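You operate a simulated robot arm through the tools that you are given. There is no shell and no other tool. Be economical: measure what you need, move in short steps, check, and stop when the job is done.

Carry out the task below with a simulated robot arm. There is one attempt and no reset: what you move stays moved.

TASK
Put the black roller from the parts table top on the white size card there.
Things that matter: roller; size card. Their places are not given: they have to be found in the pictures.

It is judged by the outcome, as a careful person would: the job done as asked, and still so three seconds after it is handed in. It fails if anything else is knocked over, pushed out of place, dropped, spilled or broken.

THE ROBOT
A 6-joint arm with a two-finger parallel gripper, fixed in place. Base frame: the origin is at the foot of the arm, x ahead of it, y to its left, z up; the work surface is at about z = 0. Lengths are in mm, angles in degrees, forces in N, time in s.
With the tool pointing down near the work surface it reaches from about 140 to 580 mm from the base axis. Its first joint turns from -66.0 to 66.0 degrees. Payload 2.1 kg.
Tool frame: the origin (TCP) lies between the finger pads and is the grasp point; the fingertips stand 30 mm ahead of it; z points along the fingers, y is the line along which they close. The gripper opens to 94 mm. The fingers are 28 mm wide and 10 mm thick; the gripper's body (50 by 96 mm) begins 55 mm behind the TCP.
Orientation is told as [roll, pitch, yaw] about the base's x, y, z axes, in that order, counted from this pose: with the fingers straight down and closing along the base's y, the tool's x points along the base's -x, its y along +y and its z along -z.

THE INTERFACE
- The arm moves only by the tool arm_command. Its argument "increments" is a list of rows, each a list of 3 entries, a list of its own where there are three numbers: the shift along the tool's x, y, z in units of 100 mm (1.0 is 100 mm), then the turn, a rotation vector about the tool's x, y, z in units of 90 degrees (1.0 is 90 degrees), then the closure, from 0 (fully open) to 1 (shut). In form: [[[tx, ty, tz], [rx, ry, rz], claw], ...]. A call has 1 to 8 rows; each row is the pose to reach, as a shift and turn from the pose commanded when the call began, along the tool's axes at that moment. A call with a number of a shift or a turn outside -1 to 1 is refused whole. A row lasts 0.2 s, in which the tool goes at most 50 mm and 8.6 degrees; a call with a longer step from one row to the next is refused whole, and so is a gripper value outside its range. A pose out of reach is approached as far as the arm can. The call stops where the force on the tool passes 40 N (or 10 N more than at its start, if that is more) or the arm is blocked; 0.2 s more then pass. The fingers move at their own pace (about 72 mm/s each) and stop on an object; they squeeze with about 41 N. The grip force told is the motor's: it shows also when the fingers shut on nothing. Time passes only in rows, and 0.2 s behind the last, so rows that repeat a pose let the fingers close. It gives the time, the measured TCP pose, the force on the tool (base axes), the opening and the grip force at its end, in the units of the frame above (readings bear some noise), and new pictures: "views" is both (left out), scene, wrist or none.
- Cameras (640 x 400 px; columns grow to the right, rows downward): "scene" is fixed at [64.7, -403, 458.6]; the picture's right is [0.50, -0.87, 0.00], its down [-0.69, -0.39, -0.61] and it looks along [0.53, 0.30, -0.79] (base axes); focal length 331 px, centre (320, 200). "wrist" rides on the gripper at [-37, 0, -58] in the tool frame; the picture's right is [0.00, -1.00, 0.00], its down [0.97, 0.00, -0.24] and it looks along [0.24, 0.00, 0.97] (tool axes); focal length 218 px, centre (320, 200).
- pixel_to_xyz(camera, pixels): for up to 12 pixels [column, row] of the newest picture of that camera ("zoom" is the newest enlarged one), the place [x, y, z] in the base frame of the surface seen there, good to about 2 mm. No time passes.
- close_up(camera, box): a new picture of the part [left, top, right, bottom] of that camera's present view, enlarged. No time passes.
- hand_in(): hands the job in; it is judged then, once.

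Work in short steps. Measure before you move; look again where a grasp or a placing could have gone wrong, and mend it. You have 60 turns and 100 pictures in all, the two below and enlarged ones among them. Open the gripper and draw the arm clear of the work before you hand the job in, unless the task says otherwise; then end with one line.

The tools are called as name(argument=value, ...) on one line, values as JSON. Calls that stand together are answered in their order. arm_command: Moves the arm, as the interface text tells. Its arguments: {"type":"object","properties":{"increments":{"type":"array"},"views":{"type":"string","enum":["both","scene","wrist","none"]}},"required":["increments"]} The other tools are called the same way: pixel_to_xyz (camera, pixels) gives the place of the surface under pixels of a picture; close_up (camera, box) takes an enlarged picture of a part of a camera's view; hand_in () hands the job in.

At the start:

```text
t: 0.0
tcp_pos: [163.7, -206.3, 241.5]
tcp_rot: [-0.1, -0.1, 0.0]
ft_force: [0.5, 0.3, 0.7]
opening: 94.0
grasp_force: 0.1
```

scene: 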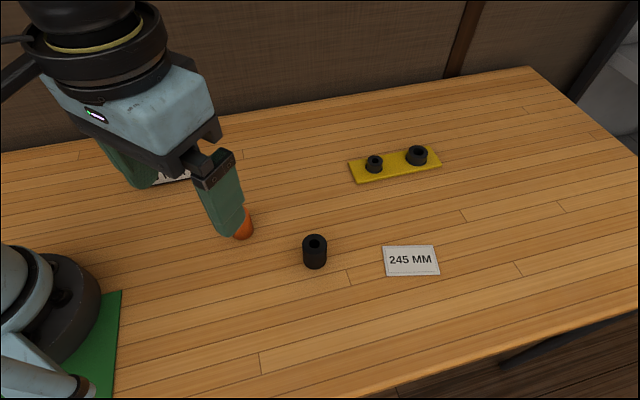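
wrist: 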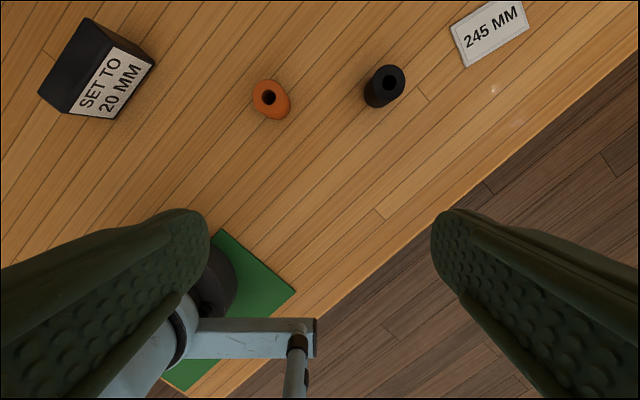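

The black roller stands at scene (314,250) and the card is at (410,260). I'll measure both.

pixel_to_xyz(camera="scene", pixels=[[314, 237], [304, 240], [325, 240], [314, 262], [315, 269], [383, 247], [434, 246], [440, 275], [387, 277], [411, 260], [240, 225], [314, 246]])

close_up(camera="scene", box=[270, 210, 460, 300])

pixel_to_xyz(camera="wrist", pixels=[[380, 70], [400, 70], [390, 85], [378, 105], [270, 85], [270, 110], [451, 25], [500, 2], [528, 33], [467, 67]])

```text
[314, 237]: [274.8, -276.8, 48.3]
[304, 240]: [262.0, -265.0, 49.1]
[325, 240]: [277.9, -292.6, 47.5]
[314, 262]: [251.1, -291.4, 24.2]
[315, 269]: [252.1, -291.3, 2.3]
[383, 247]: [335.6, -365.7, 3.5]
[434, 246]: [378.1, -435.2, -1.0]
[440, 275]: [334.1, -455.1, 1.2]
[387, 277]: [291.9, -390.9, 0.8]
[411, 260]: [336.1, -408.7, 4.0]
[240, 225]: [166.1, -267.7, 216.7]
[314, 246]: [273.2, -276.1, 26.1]
```

```text
3.37 times, centred on (365, 255) of scene
```

zoom: 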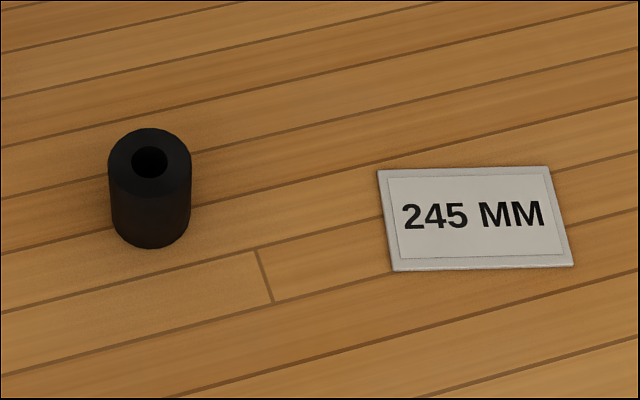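

```text
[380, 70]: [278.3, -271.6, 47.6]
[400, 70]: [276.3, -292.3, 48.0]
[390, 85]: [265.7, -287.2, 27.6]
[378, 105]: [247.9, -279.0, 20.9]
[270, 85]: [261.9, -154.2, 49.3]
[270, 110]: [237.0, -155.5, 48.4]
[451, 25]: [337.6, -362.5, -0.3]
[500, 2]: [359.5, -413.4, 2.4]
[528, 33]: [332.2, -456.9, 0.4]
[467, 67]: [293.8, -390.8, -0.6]
```

Roller: upright, centre about (266,-281), 48 high, about 32 wide. Card centre is about (335,-410). I'll go above the roller at the present height and partly descend.

arm_command(increments=[[[-0.25, -0.19, 0], [0, 0, 0], 0], [[-0.5, -0.38, 0], [0, 0, 0], 0], [[-0.75, -0.56, 0.1], [0, 0, 0], 0], [[-0.99, -0.75, 0.3], [0, 0, 0], 0], [[-0.99, -0.75, 0.6], [0, 0, 0], 0], [[-0.99, -0.75, 0.9], [0, 0, 0], 0], [[-0.99, -0.75, 0.9], [0, 0, 0], 0]])

```text
t: 1.6
tcp_pos: [262.6, -282.7, 152.6]
tcp_rot: [-0.2, -0.2, 0.0]
ft_force: [0.7, 0.5, 0.2]
opening: 94.3
grasp_force: 0.1
```

scene: 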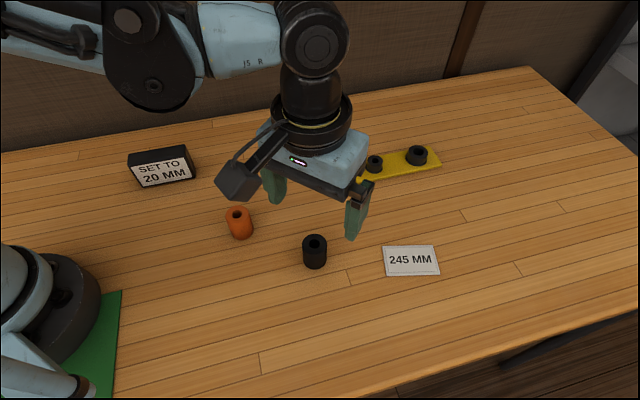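
wrist: 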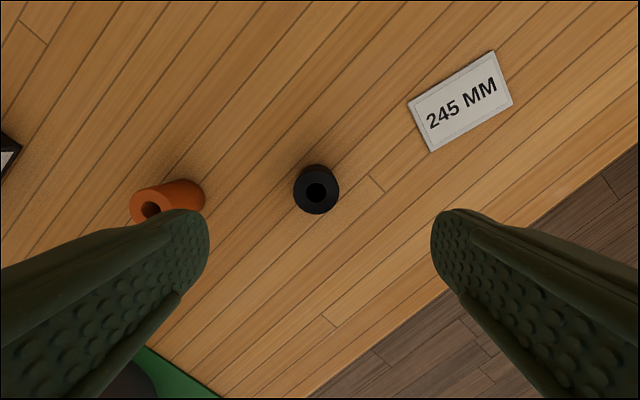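

pixel_to_xyz(camera="wrist", pixels=[[300, 191], [333, 191], [316, 176], [316, 208], [316, 211], [409, 101], [493, 51], [513, 103], [431, 152]])

```text
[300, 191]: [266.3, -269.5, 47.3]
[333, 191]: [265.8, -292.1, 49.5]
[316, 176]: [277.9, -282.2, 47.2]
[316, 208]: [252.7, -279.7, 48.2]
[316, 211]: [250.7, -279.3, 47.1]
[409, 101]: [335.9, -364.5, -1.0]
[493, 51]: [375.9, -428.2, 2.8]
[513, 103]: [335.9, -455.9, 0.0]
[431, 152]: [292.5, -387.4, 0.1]
```

Roller centre is (265.5,-280.5), well between the fingers. I descend with a 3 mm x correction.

arm_command(increments=[[[-0.03, 0.01, 0.2], [0, 0, 0], 0], [[-0.03, 0.01, 0.5], [0, 0, 0], 0], [[-0.03, 0.01, 0.75], [0, 0, 0], 0], [[-0.03, 0.01, 0.95], [0, 0, 0], 0], [[-0.03, 0.01, 0.95], [0, 0, 0], 0]])

arm_command(increments=[[[0, 0, 0.1], [0, 0, 0], 0], [[0, 0, 0.2], [0, 0, 0], 0], [[0, 0, 0.2], [0, 0, 0], 0.3], [[0, 0, 0.2], [0, 0, 0], 0.55], [[0, 0, 0.2], [0, 0, 0], 1], [[0, 0, 0.2], [0, 0, 0], 1], [[0, 0, 0.2], [0, 0, 0], 1]])

```text
t: 2.8
tcp_pos: [265.7, -280.3, 56.5]
tcp_rot: [-0.2, -0.1, 0.0]
ft_force: [-0.5, -0.5, -0.2]
opening: 94.0
grasp_force: 0.1
```

scene: 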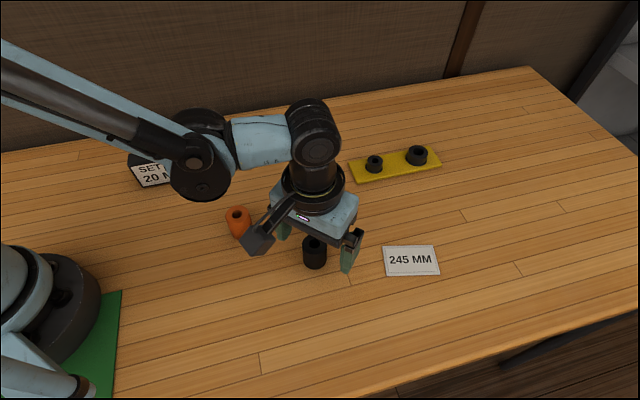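
wrist: 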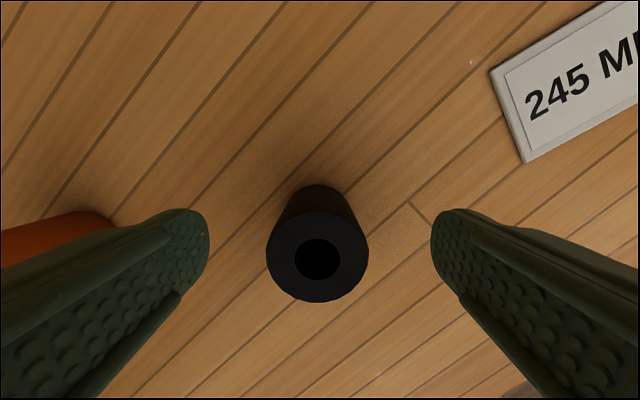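

```text
t: 4.4
tcp_pos: [266.5, -279.7, 37.2]
tcp_rot: [-0.3, -0.2, 0.1]
ft_force: [0.0, 0.0, -0.8]
opening: 34.4
grasp_force: 41.3
```

scene: 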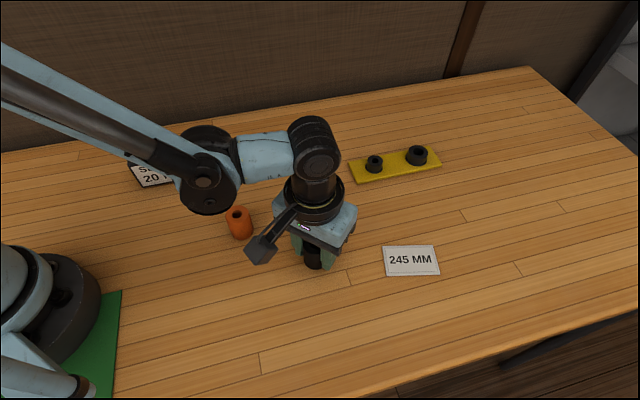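
wrist: 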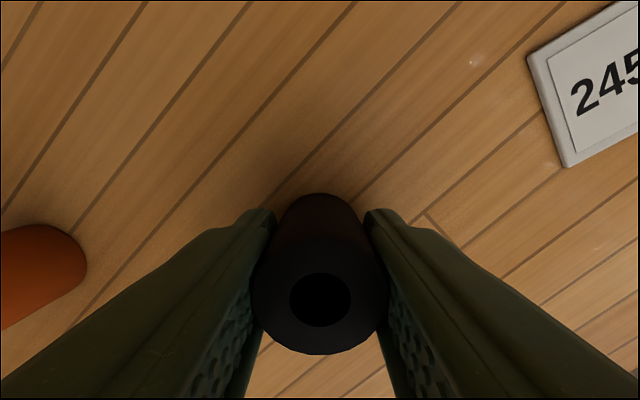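

Gripped (34.4 mm, 41 N). Lift 60 mm and check it holds.

arm_command(increments=[[[0, 0, -0.15], [0, 0, 0], 1], [[0, 0, -0.4], [0, 0, 0], 1], [[0, 0, -0.6], [0, 0, 0], 1], [[0, 0, -0.6], [0, 0, 0], 1]], views="scene")

```text
t: 5.4
tcp_pos: [265.7, -280.2, 97.0]
tcp_rot: [-0.1, -0.1, 0.0]
ft_force: [-0.5, 0.2, -1.5]
opening: 34.4
grasp_force: 41.5
```

scene: 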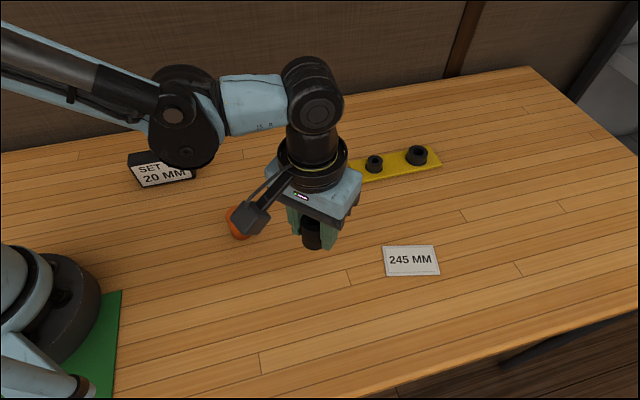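

Held. Move over the card centre (335,-410): dx +69, dy -129.5.

arm_command(increments=[[[-0.12, -0.2, 0], [0, 0, 0], 1], [[-0.3, -0.5, 0], [0, 0, 0], 1], [[-0.5, -0.85, 0], [0, 0, 0], 1], [[-0.57, -0.98, 0], [0, 0, 0], 1]], views="none")

arm_command(increments=[[[-0.08, -0.2, 0], [0, 0, 0], 1], [[-0.12, -0.31, 0], [0, 0, 0], 1], [[-0.12, -0.31, 0], [0, 0, 0], 1]])

```text
t: 6.4
tcp_pos: [323.1, -379.2, 95.4]
tcp_rot: [-0.1, -0.1, 0.0]
ft_force: [0.2, 0.5, -0.3]
opening: 34.4
grasp_force: 41.8
```

```text
t: 7.2
tcp_pos: [334.5, -411.2, 96.8]
tcp_rot: [-0.1, -0.2, 0.1]
ft_force: [-0.6, -0.2, -1.0]
opening: 34.6
grasp_force: 40.4
```

scene: 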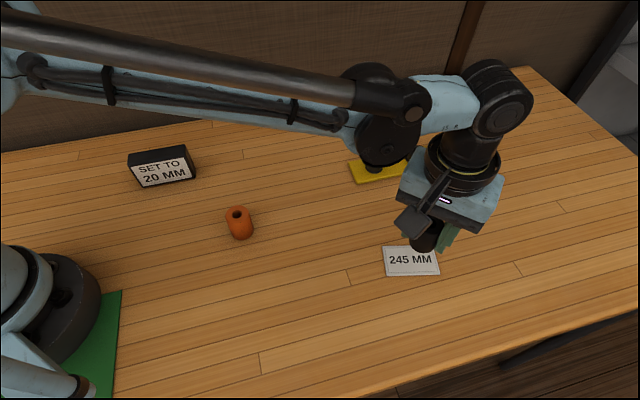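
wrist: 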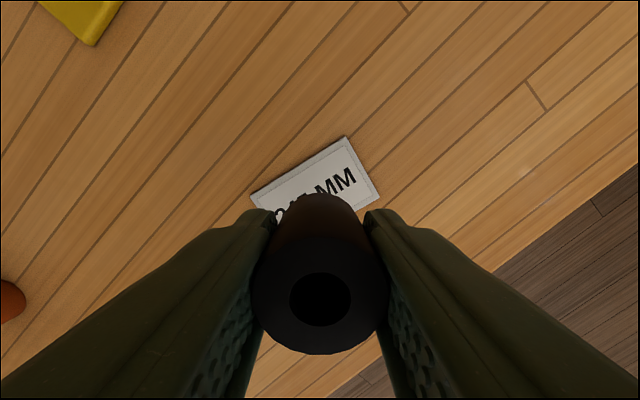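

Over the card. Descend 54 mm, then creep by small steps to contact.

arm_command(increments=[[[0, -0.0, 0.15], [0, 0, 0], 1], [[0, 0, 0.35], [0, 0, 0], 1], [[0, 0, 0.5], [0, 0, 0], 1], [[0, 0, 0.54], [0, 0, 0], 1], [[0, 0, 0.54], [0, 0, 0], 1]])

```text
t: 8.4
tcp_pos: [335.1, -411.1, 43.7]
tcp_rot: [-0.2, -0.1, 0.0]
ft_force: [-0.6, 0.0, -0.5]
opening: 34.4
grasp_force: 40.7
```

scene: 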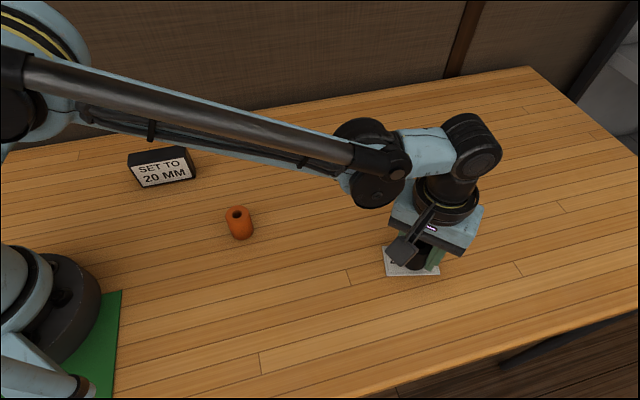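
wrist: 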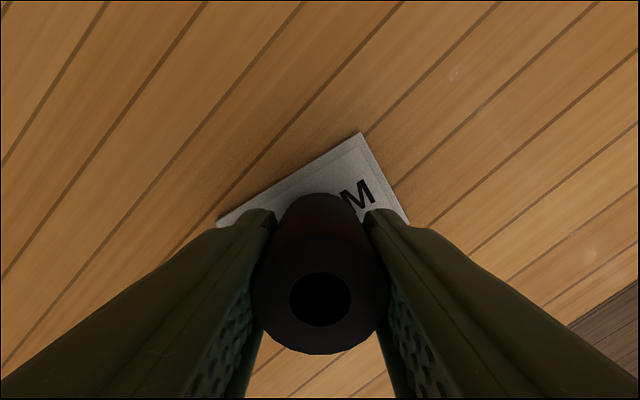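

arm_command(increments=[[[0, 0, 0.01], [0, 0, 0], 1], [[0, 0, 0.02], [0, 0, 0], 1], [[0, 0, 0.03], [0, 0, 0], 1], [[0, 0, 0.03], [0, 0, 0], 1]], views="none")

```text
t: 9.4
tcp_pos: [335.3, -409.7, 41.9]
tcp_rot: [-0.3, -0.1, 0.1]
ft_force: [0.8, -0.5, -1.8]
opening: 34.5
grasp_force: 40.6
```

No clear contact yet; creep on.

arm_command(increments=[[[0, 0, 0.008], [0, 0, 0], 1], [[0, 0, 0.008], [0, 0, 0], 1]], views="none")

arm_command(increments=[[[0, 0, 0.008], [0, 0, 0], 1], [[0, 0, 0.008], [0, 0, 0], 1]], views="wrist")

```text
t: 10.0
tcp_pos: [335.1, -409.5, 40.4]
tcp_rot: [-0.2, -0.2, 0.0]
ft_force: [0.8, -0.3, -1.0]
opening: 34.8
grasp_force: 41.6
```

```text
t: 10.6
tcp_pos: [335.2, -409.0, 39.1]
tcp_rot: [-0.2, -0.1, 0.0]
ft_force: [-0.5, 0.4, 10.3]
opening: 34.2
grasp_force: 40.9
```

wrist: 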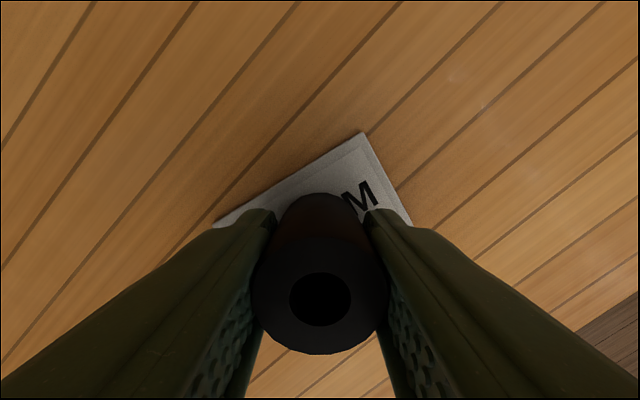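

Contact (10 N at z 39). Release gently, then rise.

arm_command(increments=[[[0, 0, 0], [0, 0, 0], 0.5], [[0, 0, 0], [0, 0, 0], 0.3], [[0, 0, 0], [0, 0, 0], 0.15], [[0, 0, 0], [0, 0, 0], 0.15], [[0, 0, -0.15], [0, 0, 0], 0.15], [[0, 0, -0.4], [0, 0, 0], 0.1], [[0, 0, -0.7], [0, 0, 0], 0], [[0, 0, -1.0], [0, 0, 0], 0]])

```text
t: 12.4
tcp_pos: [334.3, -408.1, 139.5]
tcp_rot: [-0.2, 0.1, -0.1]
ft_force: [0.9, -0.3, -0.7]
opening: 94.0
grasp_force: 0.1
```

scene: 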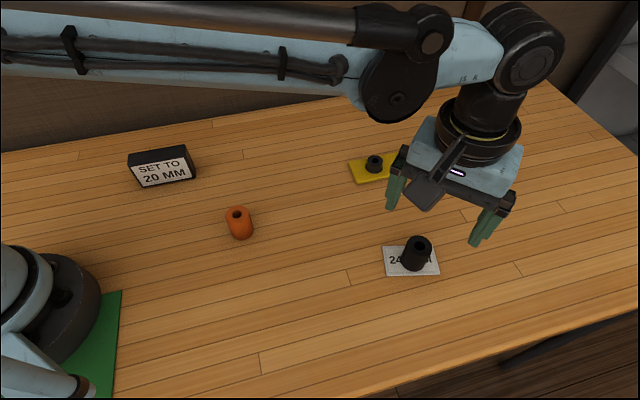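
wrist: 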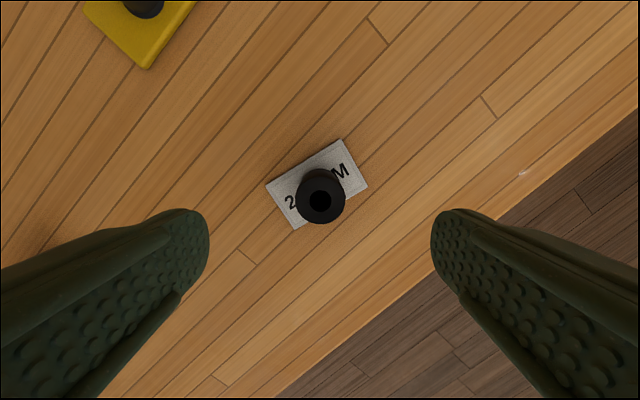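

The roller stands upright on the card. Draw the arm up and back, then check.

arm_command(increments=[[[0, 0, -0.3], [0, 0, 0], 0], [[0, 0, -0.7], [0, 0, 0], 0], [[0.2, 0.2, -1.0], [0, 0, 0], 0], [[0.5, 0.5, -1.0], [0, 0, 0], 0], [[0.8, 0.8, -1.0], [0, 0, 0], 0], [[1.0, 1.0, -1.0], [0, 0, 0], 0], [[1.0, 1.0, -1.0], [0, 0, 0], 0]], views="scene")

close_up(camera="scene", box=[340, 130, 480, 300])

```text
t: 14.0
tcp_pos: [232.8, -309.4, 239.7]
tcp_rot: [-0.2, -0.1, 0.0]
ft_force: [0.6, 0.7, 0.4]
opening: 94.0
grasp_force: 0.0
```

scene: 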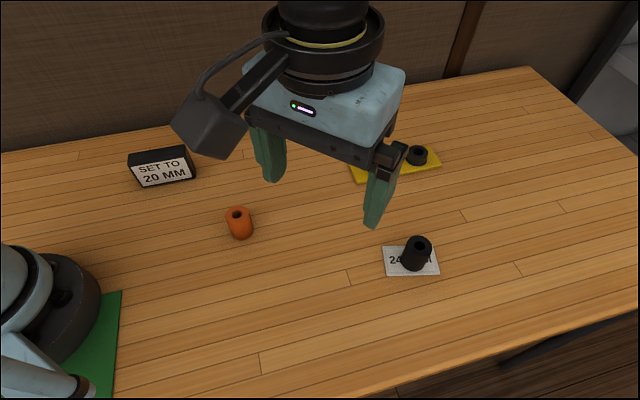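

```text
2.35 times, centred on (410, 215) of scene
```

zoom: 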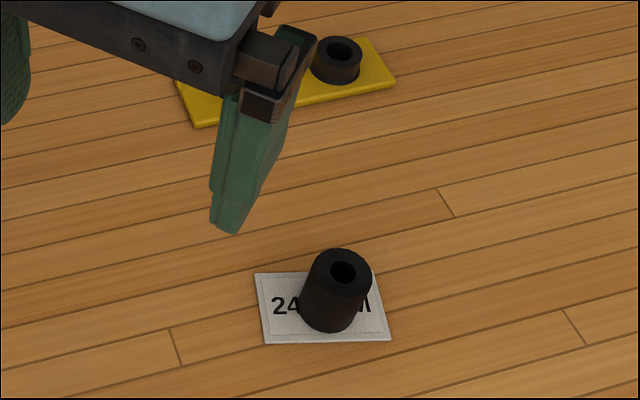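

The roller stands on the card, the other items are where they were, and the arm is clear.

hand_in()

```text
The job is handed in.
```

The black roller is standing upright near the middle of the white "245 MM" size card, nothing else was moved, and the job is handed in with the gripper open and the arm clear.
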